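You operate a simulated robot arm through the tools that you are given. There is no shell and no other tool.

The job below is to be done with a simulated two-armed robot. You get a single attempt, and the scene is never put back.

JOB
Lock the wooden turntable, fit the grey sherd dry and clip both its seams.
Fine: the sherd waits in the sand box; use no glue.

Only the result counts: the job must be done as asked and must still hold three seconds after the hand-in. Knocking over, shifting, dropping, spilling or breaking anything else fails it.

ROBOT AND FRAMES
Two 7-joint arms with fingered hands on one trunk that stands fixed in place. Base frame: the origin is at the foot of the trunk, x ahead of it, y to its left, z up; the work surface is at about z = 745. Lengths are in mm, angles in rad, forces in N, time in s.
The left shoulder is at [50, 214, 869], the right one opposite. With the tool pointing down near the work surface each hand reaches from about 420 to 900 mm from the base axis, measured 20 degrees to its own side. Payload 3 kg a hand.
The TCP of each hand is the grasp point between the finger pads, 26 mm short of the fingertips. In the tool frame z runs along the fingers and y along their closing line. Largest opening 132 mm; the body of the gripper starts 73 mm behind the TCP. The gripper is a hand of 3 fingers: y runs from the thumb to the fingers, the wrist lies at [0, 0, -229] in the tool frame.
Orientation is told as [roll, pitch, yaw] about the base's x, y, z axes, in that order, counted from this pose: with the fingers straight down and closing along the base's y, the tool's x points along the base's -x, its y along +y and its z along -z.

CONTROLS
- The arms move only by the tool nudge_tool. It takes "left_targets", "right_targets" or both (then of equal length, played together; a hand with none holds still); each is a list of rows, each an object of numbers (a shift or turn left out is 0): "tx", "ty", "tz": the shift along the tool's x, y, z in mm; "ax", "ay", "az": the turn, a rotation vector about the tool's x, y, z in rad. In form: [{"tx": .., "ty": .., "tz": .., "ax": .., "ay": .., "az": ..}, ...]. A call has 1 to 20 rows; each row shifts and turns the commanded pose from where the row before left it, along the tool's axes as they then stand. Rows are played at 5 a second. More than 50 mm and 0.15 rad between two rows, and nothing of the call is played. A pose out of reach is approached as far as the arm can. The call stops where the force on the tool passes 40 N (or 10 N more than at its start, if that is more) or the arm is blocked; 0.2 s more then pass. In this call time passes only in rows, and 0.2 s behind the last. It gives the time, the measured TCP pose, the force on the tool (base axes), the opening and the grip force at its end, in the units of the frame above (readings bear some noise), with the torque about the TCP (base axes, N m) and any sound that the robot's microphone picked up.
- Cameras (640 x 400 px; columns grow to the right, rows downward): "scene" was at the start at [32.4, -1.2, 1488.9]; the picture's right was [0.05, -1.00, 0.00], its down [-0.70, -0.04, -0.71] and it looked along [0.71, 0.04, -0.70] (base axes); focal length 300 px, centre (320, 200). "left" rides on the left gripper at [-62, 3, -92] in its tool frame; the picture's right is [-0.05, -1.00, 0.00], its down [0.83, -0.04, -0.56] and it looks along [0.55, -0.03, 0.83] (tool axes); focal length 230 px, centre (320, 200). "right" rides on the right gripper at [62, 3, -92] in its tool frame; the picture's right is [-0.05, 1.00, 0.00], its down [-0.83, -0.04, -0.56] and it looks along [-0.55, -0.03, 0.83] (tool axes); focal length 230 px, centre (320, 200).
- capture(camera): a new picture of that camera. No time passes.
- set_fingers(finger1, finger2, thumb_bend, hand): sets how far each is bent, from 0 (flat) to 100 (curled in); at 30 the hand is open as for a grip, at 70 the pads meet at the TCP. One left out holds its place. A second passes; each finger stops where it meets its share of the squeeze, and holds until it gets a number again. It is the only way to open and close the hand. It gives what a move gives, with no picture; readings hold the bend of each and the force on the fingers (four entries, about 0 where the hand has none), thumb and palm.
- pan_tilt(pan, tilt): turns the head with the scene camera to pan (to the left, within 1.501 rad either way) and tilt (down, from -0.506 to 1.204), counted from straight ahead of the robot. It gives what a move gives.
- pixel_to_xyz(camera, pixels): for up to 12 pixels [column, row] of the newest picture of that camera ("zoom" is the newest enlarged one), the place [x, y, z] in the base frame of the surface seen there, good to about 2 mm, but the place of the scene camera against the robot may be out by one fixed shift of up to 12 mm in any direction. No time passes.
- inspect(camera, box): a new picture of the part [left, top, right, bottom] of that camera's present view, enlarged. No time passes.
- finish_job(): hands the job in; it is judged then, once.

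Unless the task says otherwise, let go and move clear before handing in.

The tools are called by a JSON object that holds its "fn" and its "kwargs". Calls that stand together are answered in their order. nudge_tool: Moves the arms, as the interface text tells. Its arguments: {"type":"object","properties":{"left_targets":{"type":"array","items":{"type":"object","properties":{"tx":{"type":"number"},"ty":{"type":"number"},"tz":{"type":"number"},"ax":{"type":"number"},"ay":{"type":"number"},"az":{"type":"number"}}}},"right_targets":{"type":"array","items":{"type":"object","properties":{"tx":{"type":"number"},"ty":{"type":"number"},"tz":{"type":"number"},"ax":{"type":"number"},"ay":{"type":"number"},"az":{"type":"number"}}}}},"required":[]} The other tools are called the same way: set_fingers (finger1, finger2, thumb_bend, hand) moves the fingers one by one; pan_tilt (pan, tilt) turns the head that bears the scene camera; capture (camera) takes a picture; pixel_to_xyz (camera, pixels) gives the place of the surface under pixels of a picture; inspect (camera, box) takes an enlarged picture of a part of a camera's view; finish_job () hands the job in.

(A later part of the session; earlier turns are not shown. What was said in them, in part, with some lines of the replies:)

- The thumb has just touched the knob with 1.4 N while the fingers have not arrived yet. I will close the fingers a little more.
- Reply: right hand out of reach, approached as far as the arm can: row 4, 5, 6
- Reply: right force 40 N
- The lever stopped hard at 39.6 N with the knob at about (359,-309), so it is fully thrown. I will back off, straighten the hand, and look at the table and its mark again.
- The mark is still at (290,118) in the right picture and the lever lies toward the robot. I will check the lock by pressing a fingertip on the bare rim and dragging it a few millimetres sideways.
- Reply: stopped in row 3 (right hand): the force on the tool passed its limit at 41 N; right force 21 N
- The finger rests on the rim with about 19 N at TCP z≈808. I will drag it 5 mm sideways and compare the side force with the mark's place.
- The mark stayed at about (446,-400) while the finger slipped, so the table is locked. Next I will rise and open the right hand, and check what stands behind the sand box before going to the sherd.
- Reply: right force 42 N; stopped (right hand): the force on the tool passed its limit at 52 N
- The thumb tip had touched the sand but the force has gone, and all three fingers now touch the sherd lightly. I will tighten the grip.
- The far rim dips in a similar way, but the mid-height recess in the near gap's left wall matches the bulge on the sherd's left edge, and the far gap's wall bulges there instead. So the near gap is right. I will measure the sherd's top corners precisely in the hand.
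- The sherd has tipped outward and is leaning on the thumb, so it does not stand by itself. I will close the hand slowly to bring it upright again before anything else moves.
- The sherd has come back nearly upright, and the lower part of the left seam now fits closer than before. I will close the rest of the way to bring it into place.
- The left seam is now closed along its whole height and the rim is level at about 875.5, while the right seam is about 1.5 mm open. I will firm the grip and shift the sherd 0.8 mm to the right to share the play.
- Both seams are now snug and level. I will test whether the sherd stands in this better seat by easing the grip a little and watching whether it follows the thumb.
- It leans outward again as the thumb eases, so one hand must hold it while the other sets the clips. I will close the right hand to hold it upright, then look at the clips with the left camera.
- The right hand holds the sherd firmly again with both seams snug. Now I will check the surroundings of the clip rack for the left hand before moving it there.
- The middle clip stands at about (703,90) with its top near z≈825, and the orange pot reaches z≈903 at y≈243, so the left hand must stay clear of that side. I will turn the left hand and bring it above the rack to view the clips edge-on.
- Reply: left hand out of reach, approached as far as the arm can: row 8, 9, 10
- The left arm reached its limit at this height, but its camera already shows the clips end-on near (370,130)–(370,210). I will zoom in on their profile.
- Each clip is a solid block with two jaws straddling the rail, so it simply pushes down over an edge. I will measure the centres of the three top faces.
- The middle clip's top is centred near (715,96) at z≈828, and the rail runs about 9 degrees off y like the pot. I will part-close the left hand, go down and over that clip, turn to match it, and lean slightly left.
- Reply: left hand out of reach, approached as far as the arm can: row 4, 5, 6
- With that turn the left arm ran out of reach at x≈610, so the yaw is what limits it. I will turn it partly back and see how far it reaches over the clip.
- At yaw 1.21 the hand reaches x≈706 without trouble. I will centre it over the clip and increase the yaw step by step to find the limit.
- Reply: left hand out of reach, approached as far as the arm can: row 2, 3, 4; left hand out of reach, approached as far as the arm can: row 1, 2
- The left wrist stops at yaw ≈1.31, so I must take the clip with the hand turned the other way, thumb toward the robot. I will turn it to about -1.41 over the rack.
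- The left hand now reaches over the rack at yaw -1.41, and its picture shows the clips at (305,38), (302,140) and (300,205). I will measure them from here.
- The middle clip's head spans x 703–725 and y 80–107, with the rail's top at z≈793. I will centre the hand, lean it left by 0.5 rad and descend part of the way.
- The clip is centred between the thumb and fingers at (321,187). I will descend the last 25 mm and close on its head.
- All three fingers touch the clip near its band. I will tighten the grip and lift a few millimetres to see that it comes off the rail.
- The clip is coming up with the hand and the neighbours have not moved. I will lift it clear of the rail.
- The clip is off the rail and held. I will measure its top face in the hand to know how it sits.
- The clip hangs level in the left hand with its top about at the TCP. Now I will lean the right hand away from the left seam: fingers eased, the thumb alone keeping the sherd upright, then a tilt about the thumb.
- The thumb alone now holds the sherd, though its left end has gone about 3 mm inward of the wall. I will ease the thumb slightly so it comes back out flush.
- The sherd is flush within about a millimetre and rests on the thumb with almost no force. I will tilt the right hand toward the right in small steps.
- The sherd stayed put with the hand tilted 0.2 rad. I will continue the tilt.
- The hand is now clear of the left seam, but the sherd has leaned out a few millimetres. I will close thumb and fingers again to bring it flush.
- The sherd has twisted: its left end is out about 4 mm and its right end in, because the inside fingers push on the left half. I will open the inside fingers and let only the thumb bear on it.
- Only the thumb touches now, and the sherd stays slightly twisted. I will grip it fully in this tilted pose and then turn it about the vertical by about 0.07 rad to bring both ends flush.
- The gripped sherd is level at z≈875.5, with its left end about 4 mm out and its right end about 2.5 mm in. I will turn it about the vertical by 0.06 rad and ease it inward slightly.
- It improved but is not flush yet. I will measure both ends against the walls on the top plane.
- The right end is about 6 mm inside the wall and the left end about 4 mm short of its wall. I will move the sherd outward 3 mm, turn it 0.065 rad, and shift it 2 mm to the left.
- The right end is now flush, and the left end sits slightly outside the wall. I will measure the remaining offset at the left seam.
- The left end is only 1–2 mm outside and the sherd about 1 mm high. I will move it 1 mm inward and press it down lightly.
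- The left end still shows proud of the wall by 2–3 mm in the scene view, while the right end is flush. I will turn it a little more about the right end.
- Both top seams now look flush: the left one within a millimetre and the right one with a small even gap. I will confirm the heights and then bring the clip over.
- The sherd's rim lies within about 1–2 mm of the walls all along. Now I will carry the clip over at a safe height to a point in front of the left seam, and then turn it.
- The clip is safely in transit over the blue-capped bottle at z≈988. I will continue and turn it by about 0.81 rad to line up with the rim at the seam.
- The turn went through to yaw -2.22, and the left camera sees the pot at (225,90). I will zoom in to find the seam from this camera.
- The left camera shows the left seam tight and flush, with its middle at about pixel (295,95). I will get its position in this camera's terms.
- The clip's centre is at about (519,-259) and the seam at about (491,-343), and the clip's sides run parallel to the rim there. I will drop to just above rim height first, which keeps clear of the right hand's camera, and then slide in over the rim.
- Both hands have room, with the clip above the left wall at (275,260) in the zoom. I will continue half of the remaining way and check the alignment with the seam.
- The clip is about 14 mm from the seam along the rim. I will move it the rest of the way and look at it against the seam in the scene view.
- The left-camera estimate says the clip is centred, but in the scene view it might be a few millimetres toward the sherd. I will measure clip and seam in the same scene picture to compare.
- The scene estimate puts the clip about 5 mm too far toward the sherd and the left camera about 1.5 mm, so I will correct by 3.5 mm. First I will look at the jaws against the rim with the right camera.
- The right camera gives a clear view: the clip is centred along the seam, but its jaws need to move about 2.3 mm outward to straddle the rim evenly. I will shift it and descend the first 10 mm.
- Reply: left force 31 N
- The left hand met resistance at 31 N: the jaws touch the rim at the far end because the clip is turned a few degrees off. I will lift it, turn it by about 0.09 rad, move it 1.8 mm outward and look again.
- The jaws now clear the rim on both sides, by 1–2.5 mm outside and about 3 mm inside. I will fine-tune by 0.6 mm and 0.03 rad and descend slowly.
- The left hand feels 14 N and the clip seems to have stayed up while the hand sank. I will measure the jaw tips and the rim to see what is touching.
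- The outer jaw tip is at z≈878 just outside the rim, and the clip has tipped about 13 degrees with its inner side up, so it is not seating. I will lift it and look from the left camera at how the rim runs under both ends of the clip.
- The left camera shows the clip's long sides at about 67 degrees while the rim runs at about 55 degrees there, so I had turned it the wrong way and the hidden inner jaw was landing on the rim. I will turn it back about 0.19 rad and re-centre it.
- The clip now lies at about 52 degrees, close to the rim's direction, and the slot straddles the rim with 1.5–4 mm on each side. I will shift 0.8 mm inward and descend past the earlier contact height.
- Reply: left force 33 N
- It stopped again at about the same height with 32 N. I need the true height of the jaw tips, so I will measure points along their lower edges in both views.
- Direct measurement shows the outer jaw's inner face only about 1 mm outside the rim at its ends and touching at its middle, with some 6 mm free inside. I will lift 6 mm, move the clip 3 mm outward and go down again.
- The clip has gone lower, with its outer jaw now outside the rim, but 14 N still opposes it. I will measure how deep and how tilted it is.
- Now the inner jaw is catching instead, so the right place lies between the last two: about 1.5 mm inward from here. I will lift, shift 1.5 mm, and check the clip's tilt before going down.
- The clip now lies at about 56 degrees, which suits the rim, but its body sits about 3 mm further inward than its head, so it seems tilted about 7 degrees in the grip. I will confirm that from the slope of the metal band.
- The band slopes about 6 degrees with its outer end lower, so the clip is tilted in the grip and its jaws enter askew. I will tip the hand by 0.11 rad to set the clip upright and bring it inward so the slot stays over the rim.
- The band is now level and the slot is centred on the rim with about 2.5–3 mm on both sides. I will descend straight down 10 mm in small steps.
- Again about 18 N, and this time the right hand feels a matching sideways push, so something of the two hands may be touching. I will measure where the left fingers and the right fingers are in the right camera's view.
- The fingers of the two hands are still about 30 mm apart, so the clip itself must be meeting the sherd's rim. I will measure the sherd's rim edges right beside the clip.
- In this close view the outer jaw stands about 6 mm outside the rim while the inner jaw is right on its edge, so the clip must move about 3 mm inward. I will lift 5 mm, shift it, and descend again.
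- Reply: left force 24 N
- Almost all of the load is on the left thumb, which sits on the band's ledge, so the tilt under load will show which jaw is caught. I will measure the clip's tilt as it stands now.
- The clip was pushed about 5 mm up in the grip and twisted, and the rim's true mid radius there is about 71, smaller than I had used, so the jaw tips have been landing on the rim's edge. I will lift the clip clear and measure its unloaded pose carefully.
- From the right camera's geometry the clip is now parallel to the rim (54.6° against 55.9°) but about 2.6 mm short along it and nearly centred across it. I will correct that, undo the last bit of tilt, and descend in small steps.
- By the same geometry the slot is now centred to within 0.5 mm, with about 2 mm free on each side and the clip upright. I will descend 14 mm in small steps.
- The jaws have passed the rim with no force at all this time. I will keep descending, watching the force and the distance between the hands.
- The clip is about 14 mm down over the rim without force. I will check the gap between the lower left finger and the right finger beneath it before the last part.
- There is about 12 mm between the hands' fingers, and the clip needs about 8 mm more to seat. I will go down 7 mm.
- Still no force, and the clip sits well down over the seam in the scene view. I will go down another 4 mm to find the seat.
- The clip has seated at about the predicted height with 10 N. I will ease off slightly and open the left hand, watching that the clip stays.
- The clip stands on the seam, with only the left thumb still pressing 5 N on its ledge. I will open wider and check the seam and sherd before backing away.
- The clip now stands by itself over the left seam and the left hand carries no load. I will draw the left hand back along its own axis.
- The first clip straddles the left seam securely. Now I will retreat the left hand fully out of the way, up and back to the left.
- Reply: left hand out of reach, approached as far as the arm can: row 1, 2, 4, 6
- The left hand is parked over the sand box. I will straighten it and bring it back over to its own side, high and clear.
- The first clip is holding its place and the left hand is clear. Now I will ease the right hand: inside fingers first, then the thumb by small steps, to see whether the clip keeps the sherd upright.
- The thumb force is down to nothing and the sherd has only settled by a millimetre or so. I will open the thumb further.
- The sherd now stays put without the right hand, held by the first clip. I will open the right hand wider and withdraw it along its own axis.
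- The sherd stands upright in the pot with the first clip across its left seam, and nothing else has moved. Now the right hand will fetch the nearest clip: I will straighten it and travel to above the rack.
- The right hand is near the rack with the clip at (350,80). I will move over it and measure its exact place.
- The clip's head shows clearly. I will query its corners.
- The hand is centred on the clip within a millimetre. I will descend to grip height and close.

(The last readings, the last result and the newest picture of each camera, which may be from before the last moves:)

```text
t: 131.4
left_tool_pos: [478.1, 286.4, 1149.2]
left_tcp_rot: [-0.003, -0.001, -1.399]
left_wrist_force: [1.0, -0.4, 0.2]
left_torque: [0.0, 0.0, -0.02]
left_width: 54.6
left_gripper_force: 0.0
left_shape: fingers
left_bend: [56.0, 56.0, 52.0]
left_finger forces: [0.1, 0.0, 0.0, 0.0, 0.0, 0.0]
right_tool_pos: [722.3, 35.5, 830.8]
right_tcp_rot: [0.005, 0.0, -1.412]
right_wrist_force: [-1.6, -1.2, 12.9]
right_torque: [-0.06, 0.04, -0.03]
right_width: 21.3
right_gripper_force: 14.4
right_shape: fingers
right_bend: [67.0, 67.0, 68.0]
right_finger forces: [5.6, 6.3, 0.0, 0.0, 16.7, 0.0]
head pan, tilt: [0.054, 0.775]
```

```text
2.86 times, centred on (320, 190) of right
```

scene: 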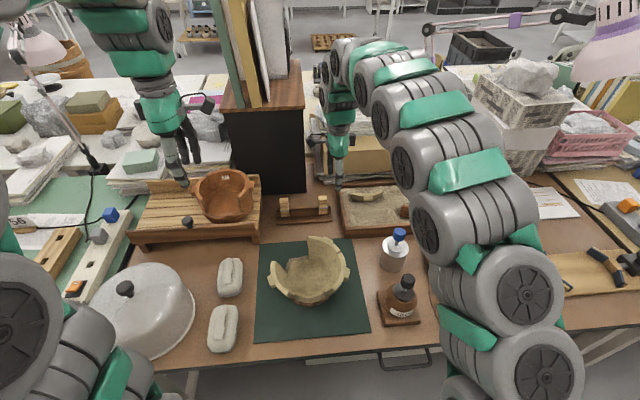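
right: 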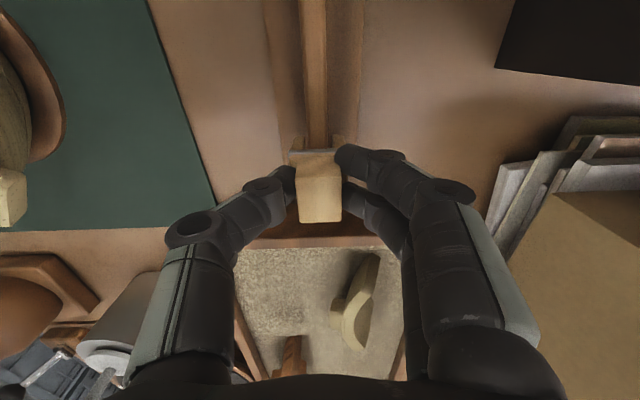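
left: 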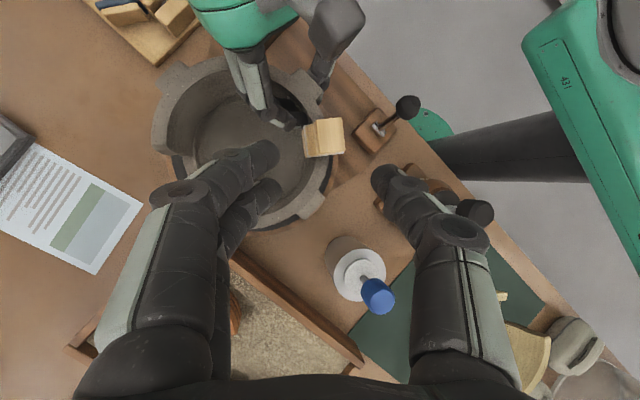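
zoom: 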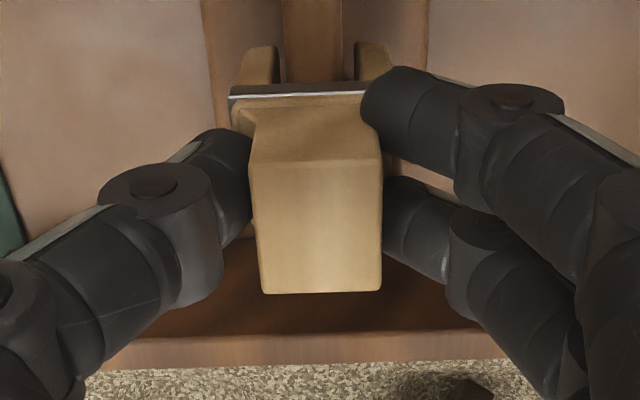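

The clip is gripped with about 14 N. I will lift it slowly off the rail.

{"fn": "nudge_tool", "kwargs": {"right_targets": [{"tz": -4}, {"tz": -8}, {"tz": -15}, {"tz": -25}, {"tz": -30}]}}

{"fn": "capture", "kwargs": {"camera": "right"}}

{"fn": "inspect", "kwargs": {"camera": "right", "box": [260, 120, 380, 260]}}

{"fn": "inspect", "kwargs": {"camera": "scene", "box": [264, 150, 364, 235]}}

```text
t: 132.6
left_tool_pos: [478.3, 286.1, 1148.8]
left_tcp_rot: [-0.005, -0.003, -1.399]
left_wrist_force: [0.5, 0.2, 0.0]
left_torque: [-0.01, 0.0, -0.02]
left_width: 54.3
left_gripper_force: 0.0
left_shape: fingers
left_bend: [56.0, 56.0, 52.0]
left_finger forces: [0.1, 0.0, 0.0, 0.0, 0.1, 0.0]
right_tool_pos: [723.4, 35.6, 913.3]
right_tcp_rot: [0.004, 0.001, -1.412]
right_wrist_force: [0.1, -1.0, -1.0]
right_torque: [0.02, 0.01, -0.02]
right_width: 21.0
right_gripper_force: 10.1
right_shape: fingers
right_bend: [67.0, 67.0, 68.0]
right_finger forces: [4.3, 4.2, 0.0, 0.0, 10.5, 0.0]
head pan, tilt: [0.054, 0.775]
```

```text
taken
```

right: 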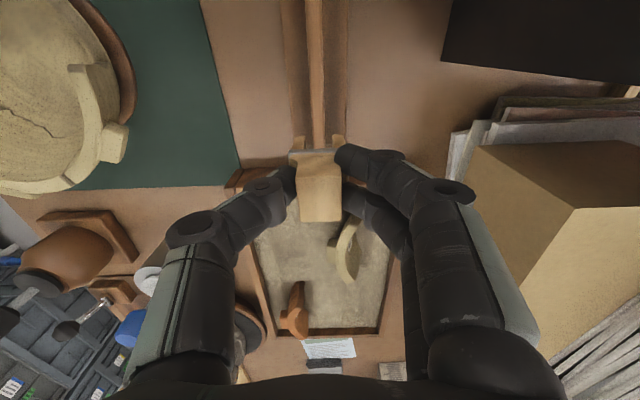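

```text
2.86 times, centred on (320, 190) of right
```

zoom: 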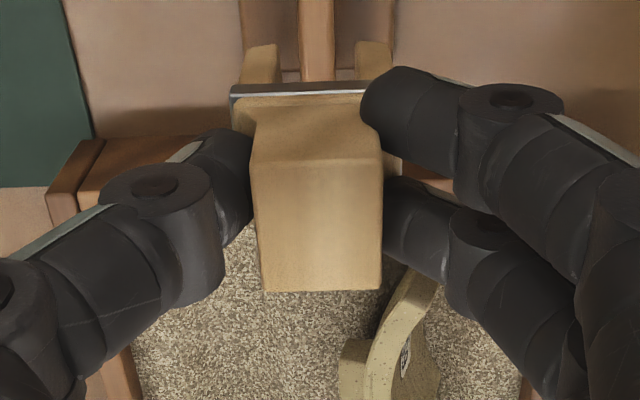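

```text
4.71 times, centred on (314, 192) of scene
```

zoom: 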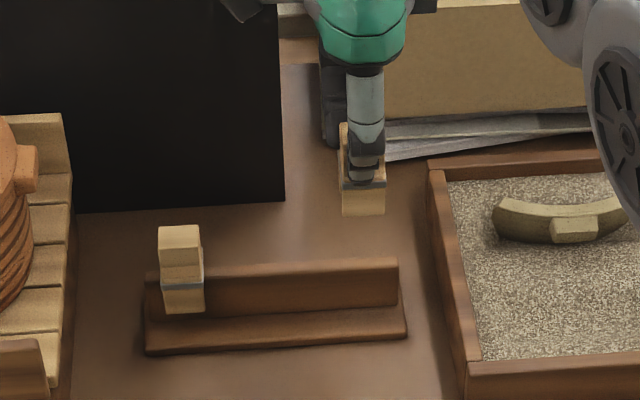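

The clip hangs straight in the hand, and by the camera geometry its slot is 18 mm wide and centred under the TCP. I will carry it high over to the right seam and turn it to match.

{"fn": "nudge_tool", "kwargs": {"right_targets": [{"tx": -36.4, "ty": -24.2, "tz": -10}, {"tx": -36.4, "ty": -24.2, "tz": -10}, {"tx": -36.4, "ty": -24.2, "tz": -10}, {"tx": -36.4, "ty": -24.2, "tz": -10}, {"tx": -36.4, "ty": -24.2, "tz": -8}, {"tx": -36.4, "ty": -24.2, "tz": -8}, {"tx": -36.4, "ty": -24.2, "tz": -8}, {"tx": -36.4, "ty": -24.2, "tz": -8}, {"tx": -36.4, "ty": -24.2}, {"tx": -36.4, "ty": -24.2}, {"tx": -36.4, "ty": -24.2}, {"tx": -36.4, "ty": -24.2}]}}

{"fn": "nudge_tool", "kwargs": {"right_targets": [{"az": -0.128}, {"az": -0.128}, {"az": -0.128}, {"az": -0.128}, {"az": -0.128}, {"az": -0.13}]}}

{"fn": "capture", "kwargs": {"camera": "right"}}

{"fn": "capture", "kwargs": {"camera": "scene"}}

```text
t: 135.2
left_tool_pos: [478.3, 285.8, 1148.8]
left_tcp_rot: [-0.001, -0.002, -1.4]
left_wrist_force: [-0.1, -0.3, -0.2]
left_torque: [-0.03, -0.01, 0.02]
left_width: 54.3
left_gripper_force: 0.0
left_shape: fingers
left_bend: [56.0, 56.0, 52.0]
left_finger forces: [0.0, 0.0, 0.0, 0.1, 0.1, 0.0]
right_tool_pos: [505.1, -442.1, 983.3]
right_tcp_rot: [0.003, 0.001, -1.412]
right_wrist_force: [0.1, 0.5, -0.1]
right_torque: [0.0, -0.01, -0.01]
right_width: 20.5
right_gripper_force: 9.1
right_shape: fingers
right_bend: [67.0, 67.0, 68.0]
right_finger forces: [4.3, 4.1, 0.0, 0.0, 9.9, 0.1]
head pan, tilt: [0.054, 0.775]
```

```text
t: 136.6
left_tool_pos: [479.9, 286.9, 1149.6]
left_tcp_rot: [-0.004, -0.001, -1.4]
left_wrist_force: [0.2, -0.4, -1.0]
left_torque: [0.0, -0.02, -0.01]
left_width: 54.2
left_gripper_force: 0.1
left_shape: fingers
left_bend: [56.0, 56.0, 52.0]
left_finger forces: [0.0, 0.1, 0.0, 0.0, 0.1, 0.0]
right_tool_pos: [505.4, -442.1, 983.7]
right_tcp_rot: [0.002, -0.003, -0.639]
right_wrist_force: [-0.2, 0.1, -0.7]
right_torque: [0.02, 0.0, 0.01]
right_width: 20.6
right_gripper_force: 9.3
right_shape: fingers
right_bend: [67.0, 67.0, 68.0]
right_finger forces: [4.2, 4.0, 0.0, 0.1, 10.0, 0.0]
head pan, tilt: [0.054, 0.775]
```

```text
taken
```

right: 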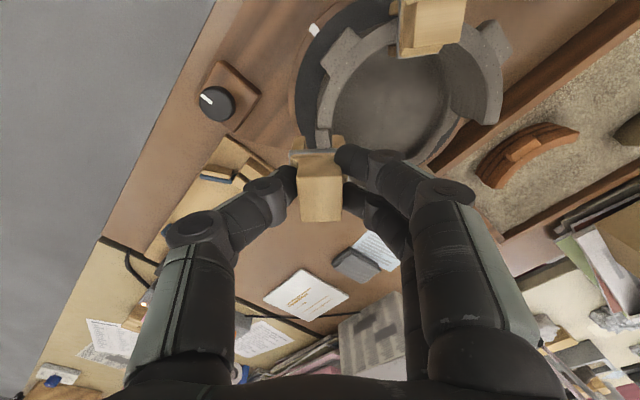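

```text
taken
```

scene: 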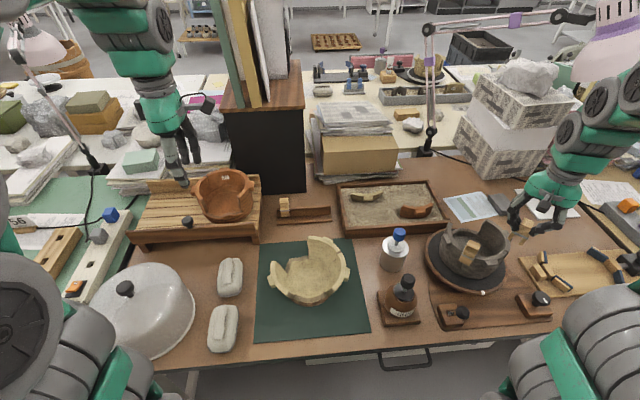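

The camera now looks along the rim at the right seam, just beyond the jaws at (325,135). I will zoom in there.

{"fn": "inspect", "kwargs": {"camera": "right", "box": [270, 70, 390, 170]}}

{"fn": "inspect", "kwargs": {"camera": "scene", "box": [440, 205, 540, 290]}}

```text
4.00 times, centred on (330, 120) of right
```

zoom: 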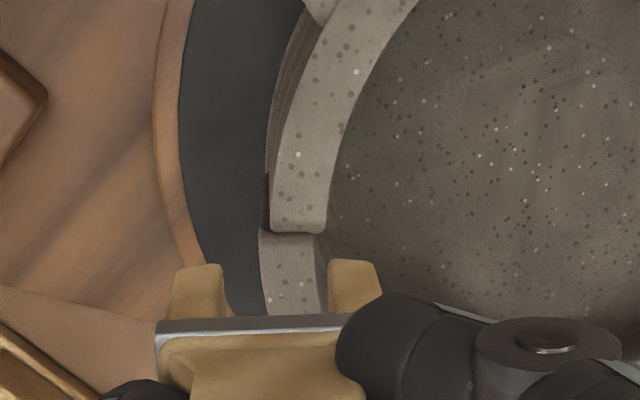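

```text
4.71 times, centred on (490, 248) of scene
```

zoom: 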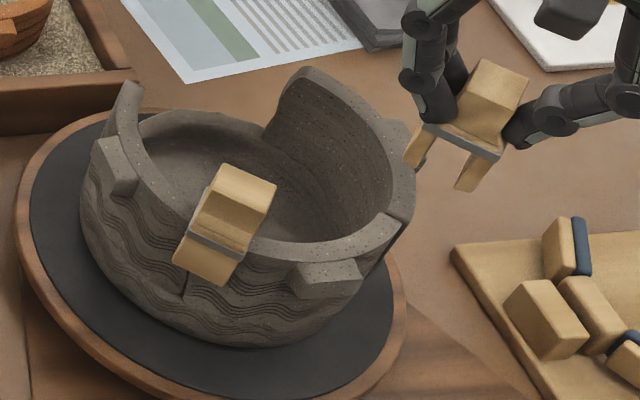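

The camera shows the right seam clearly: the sherd's end sits flush within about 1.5 mm of the wall. By geometry the slot must move about 3.8 mm in each tool direction and turn 0.08 rad, so I will do that and go halfway down.

{"fn": "nudge_tool", "kwargs": {"right_targets": [{"az": 0.08}, {"tx": 3.8, "ty": 3.7}, {"tz": 20}, {"tz": 18}]}}

{"fn": "capture", "kwargs": {"camera": "right"}}

{"fn": "inspect", "kwargs": {"camera": "right", "box": [270, 70, 390, 170]}}

{"fn": "inspect", "kwargs": {"camera": "scene", "box": [460, 205, 540, 275]}}

```text
t: 137.6
left_tool_pos: [480.1, 286.3, 1147.9]
left_tcp_rot: [-0.003, -0.003, -1.399]
left_wrist_force: [-0.3, 0.7, -0.6]
left_torque: [0.02, -0.06, 0.02]
left_width: 54.5
left_gripper_force: 0.0
left_shape: fingers
left_bend: [56.0, 56.0, 52.0]
left_finger forces: [0.1, 0.0, 0.1, 0.0, 0.0, 0.0]
right_tool_pos: [504.9, -435.5, 943.6]
right_tcp_rot: [0.001, -0.003, -0.721]
right_wrist_force: [-0.6, -0.6, -0.2]
right_torque: [0.01, 0.0, -0.01]
right_width: 20.4
right_gripper_force: 9.5
right_shape: fingers
right_bend: [67.0, 67.0, 68.0]
right_finger forces: [4.3, 4.0, 0.0, 0.1, 10.1, 0.0]
head pan, tilt: [0.054, 0.775]
```

```text
taken
```

right: 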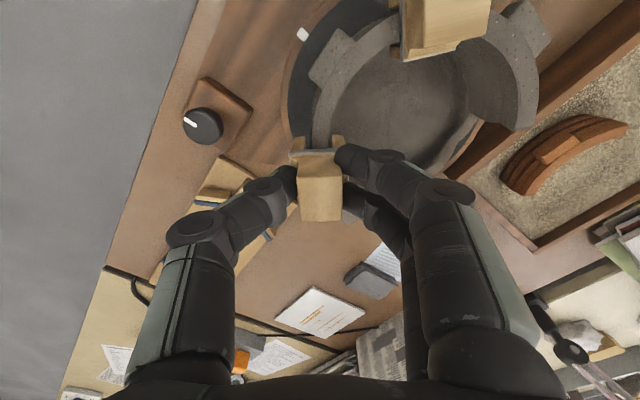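

```text
4.00 times, centred on (330, 120) of right
```

zoom: 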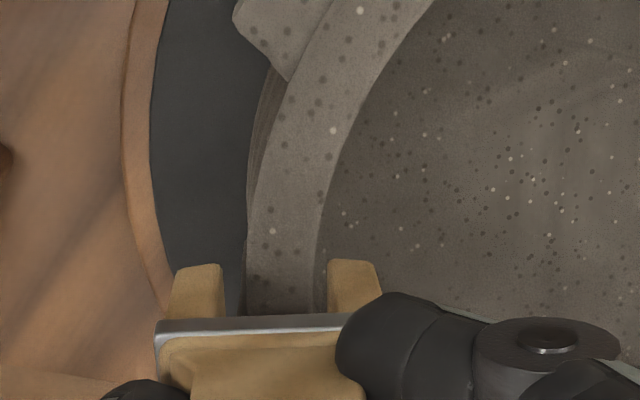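

```text
5.71 times, centred on (500, 240) of scene
```

zoom: 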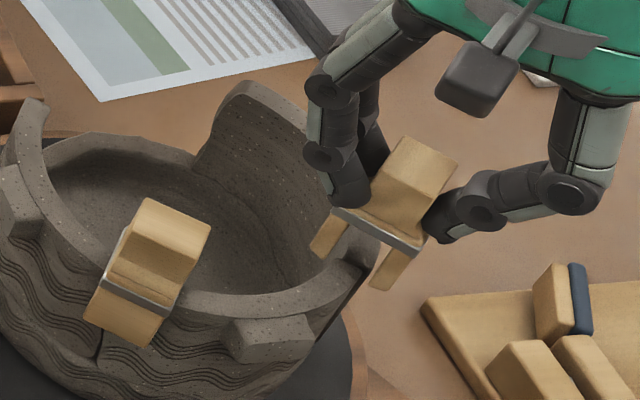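

The jaws are about 11 mm above the rim and the slot straddles it, with the clip parallel to the rim. I will shift 0.8 mm inward and descend in small steps.

{"fn": "nudge_tool", "kwargs": {"right_targets": [{"ty": 0.8}, {"tz": 3}, {"tz": 3}, {"tz": 2}, {"tz": 2}, {"tz": 2}, {"tz": 2}, {"tz": 2}]}}

{"fn": "capture", "kwargs": {"camera": "right"}}

{"fn": "inspect", "kwargs": {"camera": "right", "box": [270, 70, 390, 170]}}

{"fn": "inspect", "kwargs": {"camera": "scene", "box": [460, 205, 540, 275]}}

```text
t: 139.4
left_tool_pos: [478.5, 287.3, 1149.8]
left_tcp_rot: [-0.003, -0.002, -1.4]
left_wrist_force: [0.0, 0.2, -0.3]
left_torque: [0.04, 0.0, 0.04]
left_width: 54.1
left_gripper_force: 0.1
left_shape: fingers
left_bend: [56.0, 56.0, 52.0]
left_finger forces: [0.0, 0.0, 0.0, 0.0, 0.1, 0.1]
right_tool_pos: [506.7, -434.7, 929.0]
right_tcp_rot: [0.001, -0.002, -0.722]
right_wrist_force: [-0.5, -1.7, -0.1]
right_torque: [-0.01, 0.04, -0.03]
right_width: 20.4
right_gripper_force: 9.8
right_shape: fingers
right_bend: [67.0, 67.0, 68.0]
right_finger forces: [4.2, 4.2, 0.0, 0.0, 11.3, 0.0]
head pan, tilt: [0.054, 0.775]
```

```text
taken
```

right: 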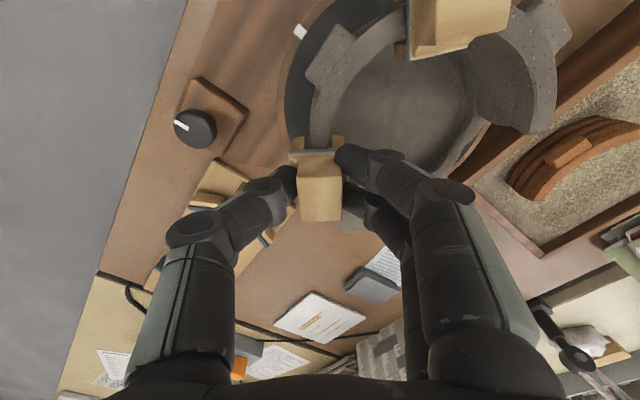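

```text
4.00 times, centred on (330, 120) of right
```

zoom: 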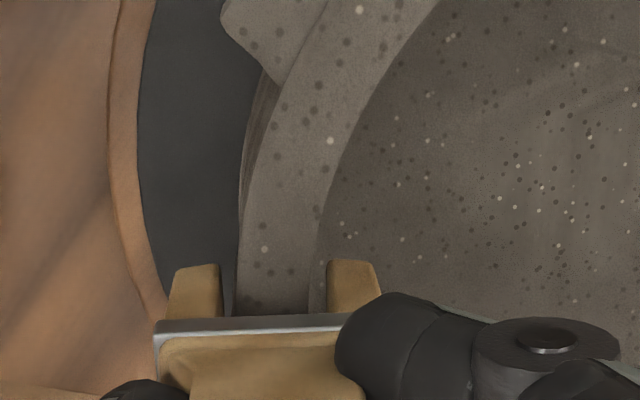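

```text
5.71 times, centred on (500, 240) of scene
```

zoom: 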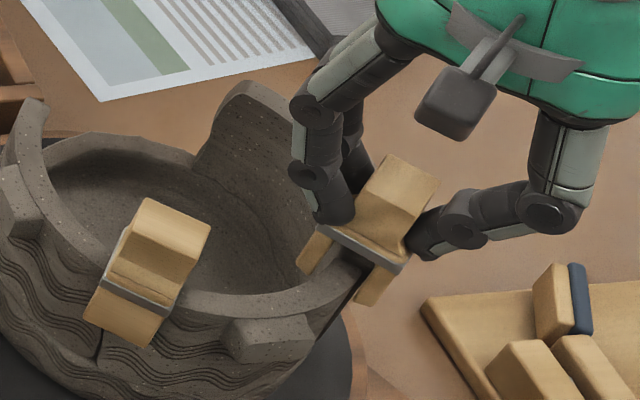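

The jaws have entered on both sides of the rim with next to no force. I will go on down toward the seat.

{"fn": "nudge_tool", "kwargs": {"right_targets": [{"tz": 2}, {"tz": 2}, {"tz": 2}, {"tz": 2}, {"tz": 2}, {"tz": 2}, {"tz": 1.5}]}}

{"fn": "inspect", "kwargs": {"camera": "right", "box": [270, 70, 390, 170]}}

{"fn": "inspect", "kwargs": {"camera": "scene", "box": [460, 205, 540, 275]}}

```text
t: 141.0
left_tool_pos: [479.8, 286.9, 1148.6]
left_tcp_rot: [-0.003, -0.001, -1.401]
left_wrist_force: [-0.6, -0.1, -0.3]
left_torque: [0.01, -0.02, 0.02]
left_width: 54.3
left_gripper_force: 0.1
left_shape: fingers
left_bend: [56.0, 56.0, 52.0]
left_finger forces: [0.0, 0.0, 0.1, 0.0, 0.0, 0.1]
right_tool_pos: [505.6, -435.6, 916.3]
right_tcp_rot: [0.001, -0.003, -0.722]
right_wrist_force: [-0.3, 1.4, 2.7]
right_torque: [0.11, -0.03, 0.05]
right_width: 17.4
right_gripper_force: 13.6
right_shape: fingers
right_bend: [69.0, 68.0, 67.0]
right_finger forces: [12.0, 6.3, 0.0, 0.0, 9.3, 0.0]
head pan, tilt: [0.054, 0.775]
```

```text
4.00 times, centred on (330, 120) of right
```

zoom: 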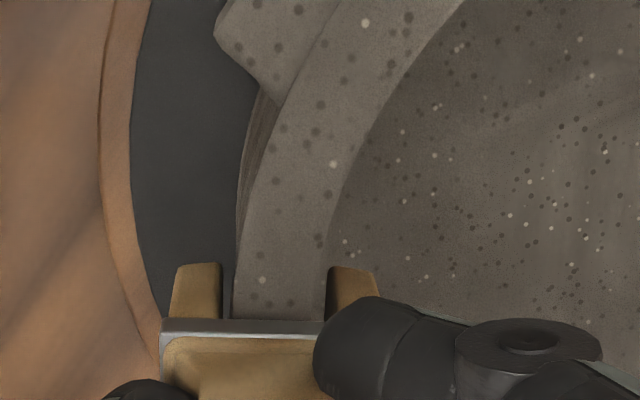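

```text
5.71 times, centred on (500, 240) of scene
```

zoom: 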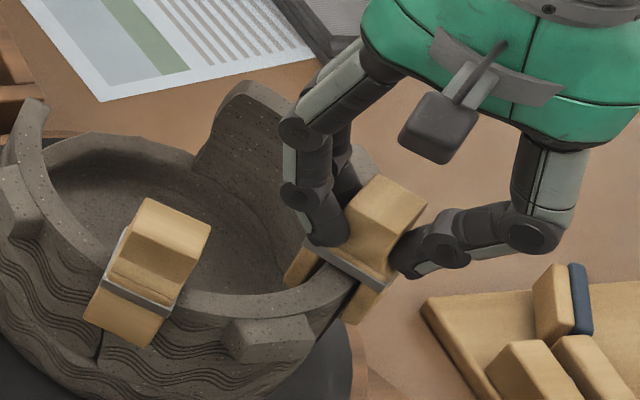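

The inner jaw is now brushing the pot's inner wall, which slopes inward lower down. I will follow it by moving 1.5 mm inward while going down the last few millimetres.

{"fn": "nudge_tool", "kwargs": {"right_targets": [{"ty": 1.0}, {"ty": 0.5, "tz": 1.5}, {"tz": 1.5}, {"tz": 1.5}]}}

{"fn": "capture", "kwargs": {"camera": "right"}}

{"fn": "inspect", "kwargs": {"camera": "right", "box": [260, 90, 400, 240]}}

{"fn": "inspect", "kwargs": {"camera": "scene", "box": [470, 215, 530, 265]}}

```text
t: 142.0
left_tool_pos: [479.6, 286.6, 1148.1]
left_tcp_rot: [-0.003, -0.001, -1.399]
left_wrist_force: [-0.3, 0.6, -0.3]
left_torque: [0.0, -0.01, 0.01]
left_width: 54.4
left_gripper_force: 0.1
left_shape: fingers
left_bend: [56.0, 56.0, 52.0]
left_finger forces: [0.0, 0.1, 0.0, 0.0, 0.0, 0.0]
right_tool_pos: [508.5, -435.2, 913.7]
right_tcp_rot: [0.002, -0.006, -0.724]
right_wrist_force: [-4.9, 2.4, 15.4]
right_torque: [0.09, 0.18, 0.03]
right_width: 17.7
right_gripper_force: 21.0
right_shape: fingers
right_bend: [71.0, 71.0, 68.0]
right_finger forces: [13.7, 10.9, 0.0, 0.1, 17.2, 0.0]
head pan, tilt: [0.054, 0.775]
stopped in row 4 (right hand): the force on the tool passed its limit at 46 N (the readings are from after the stop); the commanded pose is now the measured one
```

```text
taken
```

right: 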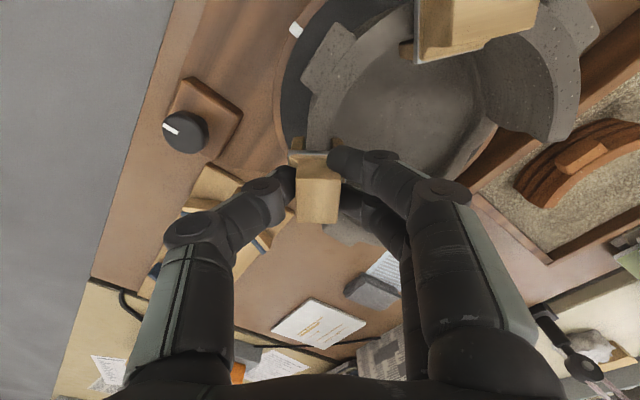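

```text
2.67 times, centred on (330, 165) of right
```

zoom: 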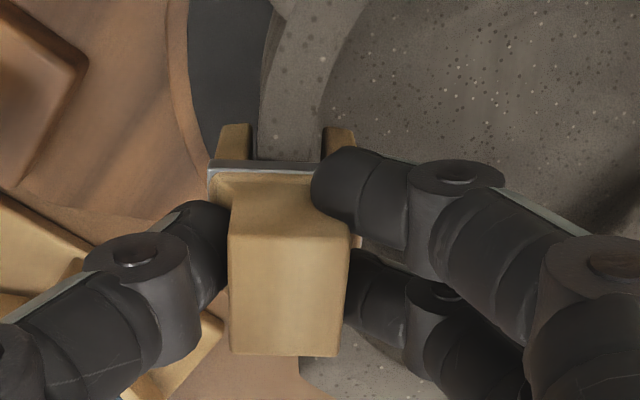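

```text
8.00 times, centred on (500, 240) of scene
```

zoom: 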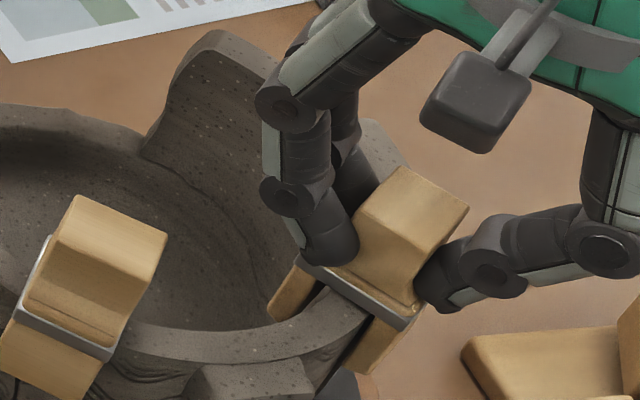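

The stop came at the height where this clip should be seated, with its band down on the rim. I will ease off, then open the hand step by step.

{"fn": "nudge_tool", "kwargs": {"right_targets": [{"tz": -1.5}]}}

{"fn": "set_fingers", "kwargs": {"hand": "right", "finger1": 62, "finger2": 62, "thumb_bend": 62}}

{"fn": "inspect", "kwargs": {"camera": "scene", "box": [470, 215, 530, 265]}}

{"fn": "set_fingers", "kwargs": {"hand": "right", "finger1": 54, "finger2": 54, "thumb_bend": 53}}

{"fn": "capture", "kwargs": {"camera": "right"}}

{"fn": "inspect", "kwargs": {"camera": "right", "box": [260, 90, 400, 240]}}

{"fn": "inspect", "kwargs": {"camera": "scene", "box": [440, 205, 540, 285]}}

```text
t: 142.4
left_tool_pos: [479.6, 286.7, 1148.1]
left_tcp_rot: [-0.003, -0.002, -1.399]
left_wrist_force: [-0.4, 0.0, -0.4]
left_torque: [-0.01, 0.01, 0.0]
left_width: 54.3
left_gripper_force: 0.1
left_shape: fingers
left_bend: [56.0, 56.0, 52.0]
left_finger forces: [0.1, 0.1, 0.0, 0.0, 0.0, 0.0]
right_tool_pos: [508.1, -435.1, 913.5]
right_tcp_rot: [0.004, -0.007, -0.722]
right_wrist_force: [-0.9, -2.4, 6.7]
right_torque: [-0.09, 0.0, 0.02]
right_width: 17.5
right_gripper_force: 17.6
right_shape: fingers
right_bend: [70.0, 70.0, 68.0]
right_finger forces: [11.2, 9.4, 0.0, 0.1, 14.3, 0.0]
head pan, tilt: [0.054, 0.775]
```

```text
t: 143.4
left_tool_pos: [478.3, 286.6, 1148.3]
left_tcp_rot: [-0.003, -0.001, -1.401]
left_wrist_force: [-0.5, 0.7, -0.4]
left_torque: [0.0, 0.01, 0.03]
left_width: 54.4
left_gripper_force: 0.1
left_shape: fingers
left_bend: [56.0, 56.0, 52.0]
left_finger forces: [0.1, 0.0, 0.1, 0.0, 0.0, 0.0]
right_tool_pos: [508.0, -433.9, 915.5]
right_tcp_rot: [0.003, -0.006, -0.724]
right_wrist_force: [-2.1, -0.1, 24.9]
right_torque: [0.09, -0.27, 0.06]
right_width: 19.7
right_gripper_force: 15.5
right_shape: fingers
right_bend: [68.0, 69.0, 63.0]
right_finger forces: [11.6, 15.4, 0.1, 0.0, 4.0, 0.0]
head pan, tilt: [0.054, 0.775]
```

```text
8.00 times, centred on (500, 240) of scene
```

zoom: 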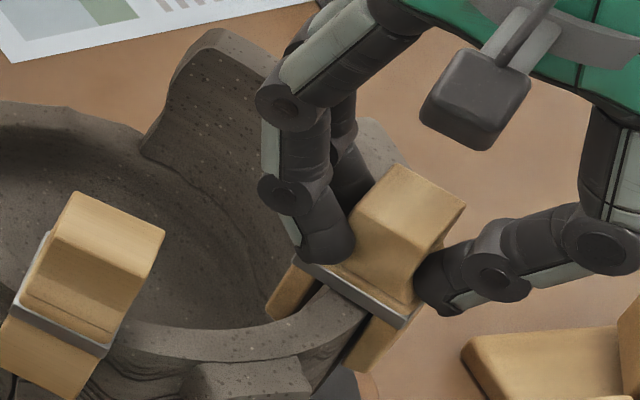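

```text
t: 144.4
left_tool_pos: [479.7, 286.7, 1148.8]
left_tcp_rot: [-0.005, 0.0, -1.4]
left_wrist_force: [0.5, -0.1, -0.2]
left_torque: [-0.01, -0.01, -0.03]
left_width: 54.2
left_gripper_force: 0.1
left_shape: fingers
left_bend: [56.0, 56.0, 52.0]
left_finger forces: [0.0, 0.0, 0.1, 0.0, 0.1, 0.0]
right_tool_pos: [508.9, -435.2, 913.4]
right_tcp_rot: [0.005, -0.005, -0.723]
right_wrist_force: [-3.3, -1.1, 8.2]
right_torque: [0.08, 0.05, 0.06]
right_width: 40.3
right_gripper_force: 3.8
right_shape: fingers
right_bend: [71.0, 54.0, 53.0]
right_finger forces: [8.4, 0.1, 0.0, 0.0, 0.1, 0.1]
head pan, tilt: [0.054, 0.775]
```

```text
taken
```

right: 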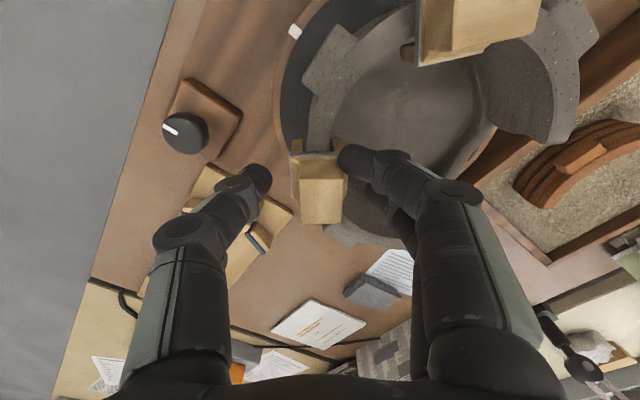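

```text
2.67 times, centred on (330, 165) of right
```

zoom: 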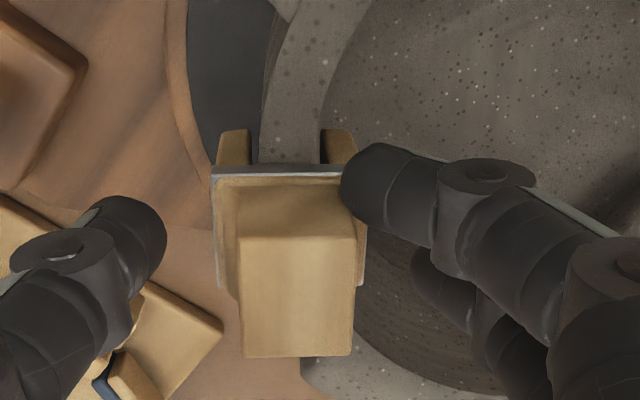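

```text
5.00 times, centred on (490, 245) of scene
```

zoom: 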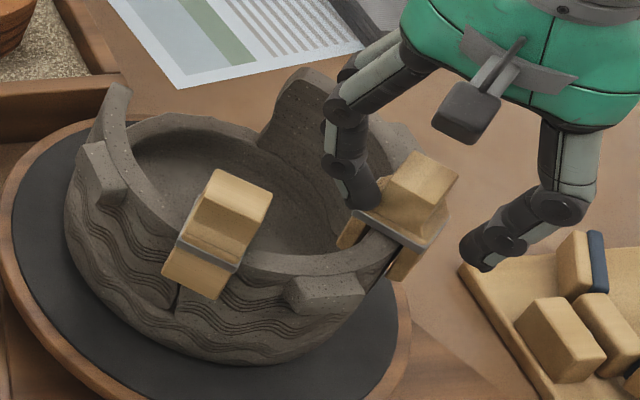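

Two digits have opened, but finger 1 is still bearing on the clip's ledge with 8 N because it lengthens as it opens. I will raise the hand gently so it can come free.

{"fn": "nudge_tool", "kwargs": {"right_targets": [{"tz": -1}, {"tz": -1}, {"tz": -1}]}}

{"fn": "capture", "kwargs": {"camera": "right"}}

{"fn": "inspect", "kwargs": {"camera": "right", "box": [260, 90, 400, 240]}}

```text
t: 145.2
left_tool_pos: [479.7, 286.3, 1148.3]
left_tcp_rot: [-0.003, -0.002, -1.4]
left_wrist_force: [0.2, 0.0, -0.3]
left_torque: [0.0, 0.0, -0.01]
left_width: 54.4
left_gripper_force: 0.1
left_shape: fingers
left_bend: [56.0, 56.0, 52.0]
left_finger forces: [0.0, 0.1, 0.0, 0.0, 0.0, 0.0]
right_tool_pos: [508.4, -434.9, 918.5]
right_tcp_rot: [0.004, -0.004, -0.722]
right_wrist_force: [-0.4, -0.7, 0.9]
right_torque: [0.02, -0.01, -0.01]
right_width: 55.1
right_gripper_force: 0.1
right_shape: fingers
right_bend: [54.0, 54.0, 53.0]
right_finger forces: [0.0, 0.0, 0.0, 0.0, 0.0, 0.0]
head pan, tilt: [0.054, 0.775]
```

```text
taken
```

right: 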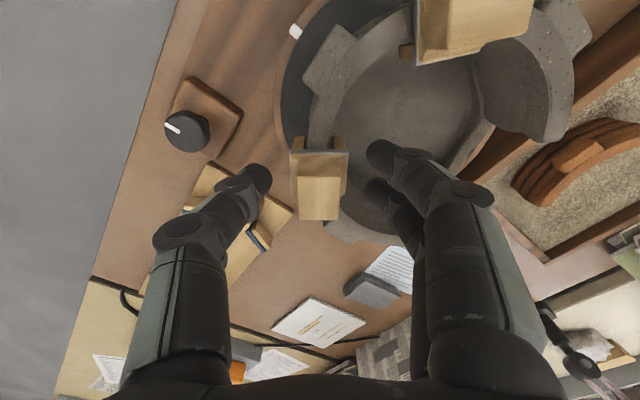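

```text
2.67 times, centred on (330, 165) of right
```

zoom: 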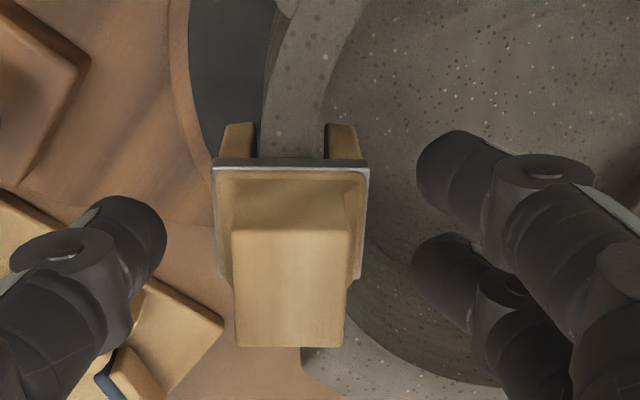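

All digits are free and the second clip stands on the right seam. I will raise the right hand straight up and away, then inspect everything.

{"fn": "nudge_tool", "kwargs": {"right_targets": [{"tz": -10}, {"tz": -20}, {"tz": -35}, {"tz": -40}]}}

{"fn": "capture", "kwargs": {"camera": "right"}}

{"fn": "inspect", "kwargs": {"camera": "right", "box": [250, 0, 530, 180]}}

{"fn": "capture", "kwargs": {"camera": "scene"}}

{"fn": "inspect", "kwargs": {"camera": "scene", "box": [430, 205, 530, 285]}}

```text
t: 146.2
left_tool_pos: [478.6, 286.4, 1149.4]
left_tcp_rot: [-0.002, -0.002, -1.4]
left_wrist_force: [-0.5, -0.4, -0.6]
left_torque: [0.02, 0.0, 0.01]
left_width: 54.4
left_gripper_force: 0.0
left_shape: fingers
left_bend: [56.0, 56.0, 52.0]
left_finger forces: [0.0, 0.0, 0.1, 0.0, 0.1, 0.1]
right_tool_pos: [507.1, -436.7, 1024.7]
right_tcp_rot: [0.004, -0.006, -0.724]
right_wrist_force: [0.2, 0.0, -0.2]
right_torque: [-0.02, 0.01, -0.02]
right_width: 55.4
right_gripper_force: 0.1
right_shape: fingers
right_bend: [54.0, 54.0, 53.0]
right_finger forces: [0.0, 0.1, 0.1, 0.1, 0.0, 0.1]
head pan, tilt: [0.054, 0.775]
```

```text
taken
```

right: 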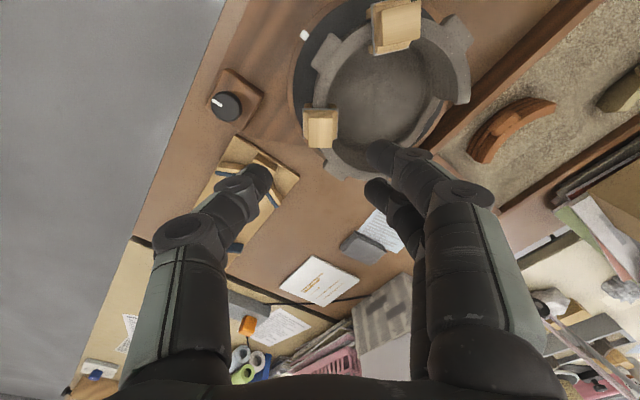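

```text
2.22 times, centred on (390, 90) of right
```

zoom: 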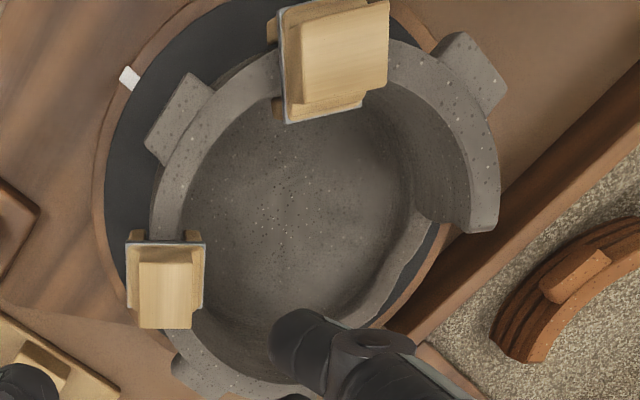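

```text
taken
```

scene: 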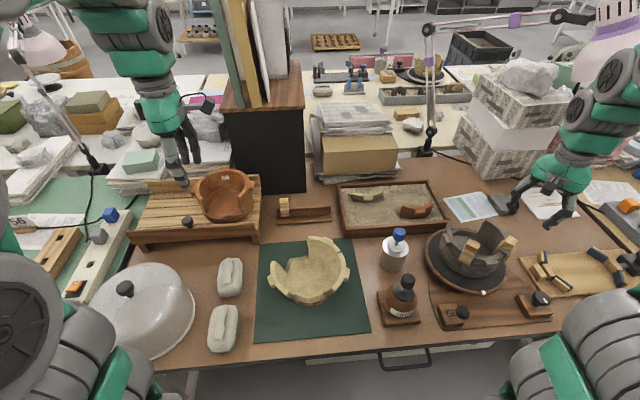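

```text
5.00 times, centred on (480, 245) of scene
```

zoom: 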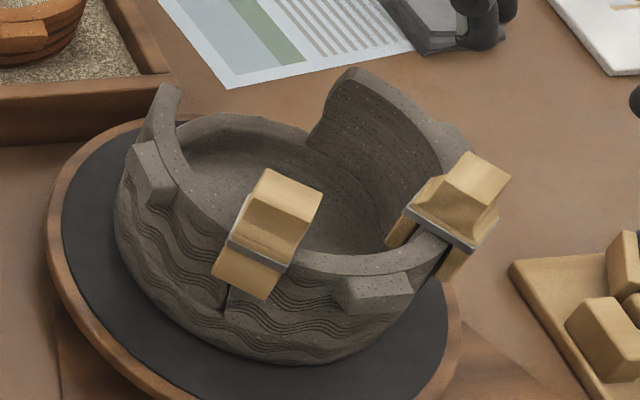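

Both clips straddle the two seams and the sherd sits in line with the rim. I will check the clips' heights, the seam under each, the lever, the mark and the surroundings before handing in.

{"fn": "pixel_to_xyz", "kwargs": {"camera": "right", "pixels": [[321, 128], [314, 118], [330, 117], [316, 140], [398, 25], [385, 15], [410, 12], [390, 45], [304, 36], [340, 90], [323, 60], [400, 60]]}}

{"fn": "inspect", "kwargs": {"camera": "right", "box": [285, 80, 385, 180]}}

{"fn": "inspect", "kwargs": {"camera": "right", "box": [300, 0, 440, 100]}}

{"fn": "inspect", "kwargs": {"camera": "scene", "box": [455, 225, 515, 275]}}

{"fn": "inspect", "kwargs": {"camera": "scene", "box": [370, 220, 570, 340]}}

```text
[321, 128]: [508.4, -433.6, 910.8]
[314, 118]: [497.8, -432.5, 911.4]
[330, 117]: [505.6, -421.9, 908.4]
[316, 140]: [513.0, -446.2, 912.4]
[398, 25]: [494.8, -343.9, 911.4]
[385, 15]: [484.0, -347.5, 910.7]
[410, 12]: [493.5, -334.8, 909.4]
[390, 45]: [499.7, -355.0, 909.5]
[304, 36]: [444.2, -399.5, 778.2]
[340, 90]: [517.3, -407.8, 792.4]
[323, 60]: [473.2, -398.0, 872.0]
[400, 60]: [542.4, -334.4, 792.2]
```

```text
4.00 times, centred on (335, 130) of right
```

zoom: 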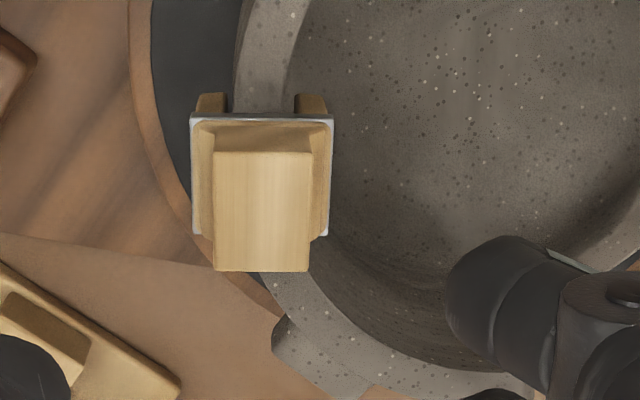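

```text
4.00 times, centred on (370, 50) of right
```

zoom: 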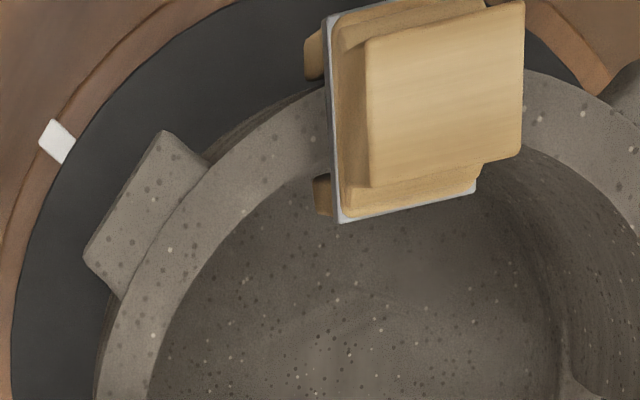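

```text
8.00 times, centred on (485, 250) of scene
```

zoom: 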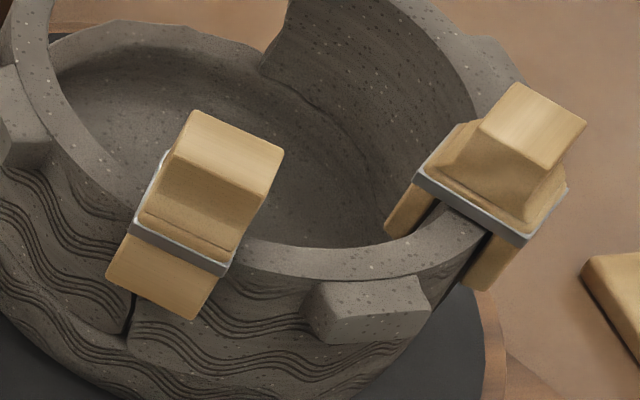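

```text
3.20 times, centred on (470, 280) of scene
```

zoom: 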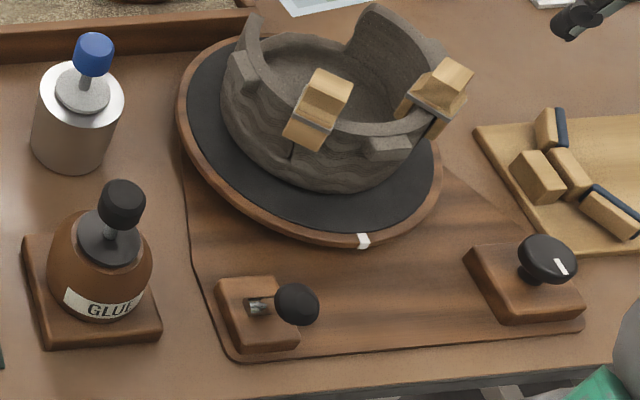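

Both clips' tops are at z≈911, fully seated, the index mark has not moved and the lever is still thrown. I will check the sherd's own height and radius along its rim once more.

{"fn": "pixel_to_xyz", "kwargs": {"camera": "right", "pixels": [[337, 57], [331, 68], [327, 80], [325, 92], [345, 47], [355, 38], [365, 31], [440, 35], [455, 50], [465, 70], [345, 160], [360, 170]]}}

{"fn": "inspect", "kwargs": {"camera": "right", "box": [285, 0, 485, 190]}}

```text
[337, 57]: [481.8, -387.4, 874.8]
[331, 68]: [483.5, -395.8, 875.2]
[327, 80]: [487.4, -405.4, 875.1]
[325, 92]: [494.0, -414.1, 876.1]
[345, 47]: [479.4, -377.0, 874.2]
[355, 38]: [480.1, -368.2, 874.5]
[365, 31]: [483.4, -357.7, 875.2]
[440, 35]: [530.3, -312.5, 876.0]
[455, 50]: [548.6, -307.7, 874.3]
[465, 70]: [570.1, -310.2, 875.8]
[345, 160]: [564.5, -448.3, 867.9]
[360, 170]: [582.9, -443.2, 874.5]
```

```text
2.11 times, centred on (385, 95) of right
```

zoom: 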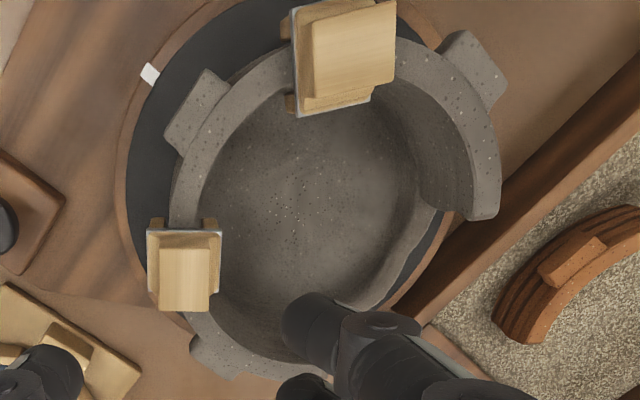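

The sherd's rim reads 874–876 all along, level with the walls, and it lies on the same circle. I will move the right hand clear to its side and take a last look.

{"fn": "nudge_tool", "kwargs": {"right_targets": [{"tz": -40}, {"tx": -26, "ty": -30, "tz": -10}, {"tx": -26, "ty": -30, "tz": -10}, {"tx": -26, "ty": -30, "tz": -5}]}}

{"fn": "capture", "kwargs": {"camera": "scene"}}

{"fn": "inspect", "kwargs": {"camera": "scene", "box": [430, 205, 530, 285]}}

```text
t: 147.2
left_tool_pos: [478.6, 286.7, 1148.6]
left_tcp_rot: [-0.003, -0.002, -1.399]
left_wrist_force: [0.4, -0.4, 0.5]
left_torque: [0.0, -0.03, 0.01]
left_width: 54.5
left_gripper_force: 0.0
left_shape: fingers
left_bend: [56.0, 56.0, 52.0]
left_finger forces: [0.0, 0.1, 0.0, 0.0, 0.1, 0.0]
right_tool_pos: [506.4, -553.7, 1089.4]
right_tcp_rot: [0.004, -0.004, -0.724]
right_wrist_force: [0.7, -0.9, -0.4]
right_torque: [0.02, -0.02, -0.01]
right_width: 55.7
right_gripper_force: 0.1
right_shape: fingers
right_bend: [54.0, 54.0, 53.0]
right_finger forces: [0.1, 0.1, 0.0, 0.0, 0.0, 0.0]
head pan, tilt: [0.054, 0.775]
```

```text
taken
```

scene: 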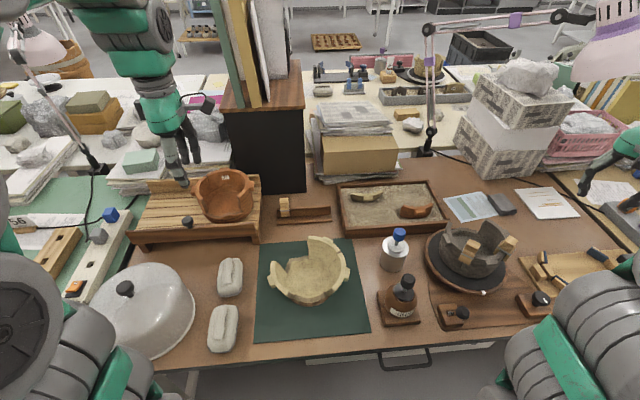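

```text
5.00 times, centred on (480, 245) of scene
```

zoom: 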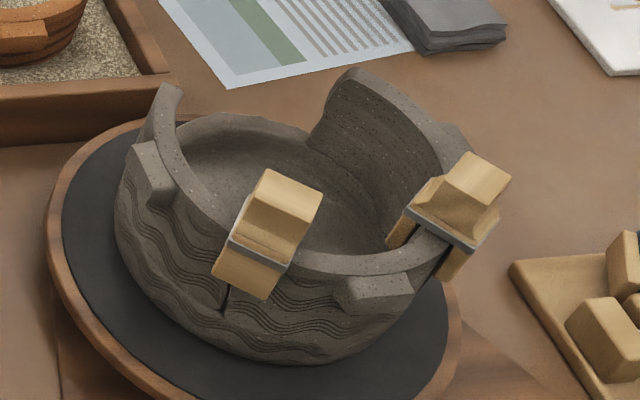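

The last view shows the lever thrown, the grey sherd seated dry in the near gap with a clip over each seam, both hands clear, and everything else where it was. I am handing the job in.

{"fn": "finish_job", "kwargs": {}}

```text
The job is handed in.
```

I locked the turntable, fitted the grey sherd dry in the near gap and put a clip over each of its seams. The job is handed in. I used no glue, and both hands were open and clear at the end.

- **Turntable:** I threw the lever toward the robot until it stopped hard at about 40 N. A fingertip dragged on the rim afterwards slipped without turning the table, and the white mark stayed put to the end.
- **Sherd:** its rim reads 874–876 mm along its length, level with the pot walls. At the last close views, each end was within about 1.5 mm of its wall.
- **Clips:** both are fully down over the rim, tops at about 911 mm, one across each seam. Their slots are about 18 mm wide on a rim about 12.7 mm thick, so they sit over it loosely rather than gripping.
- **If the clips come off:** without them the sherd tips outward. With the first clip alone it already stood by itself.
- **Contact along the way:**
  - The first clip caught on the rim several times at 14–32 N before it went on.
  - The second peaked at 46 N as it seated.
  - The thumb pressed into the sand box at 40–50 N when I picked up the sherd.

In the last pictures everything else looked to be where it started.
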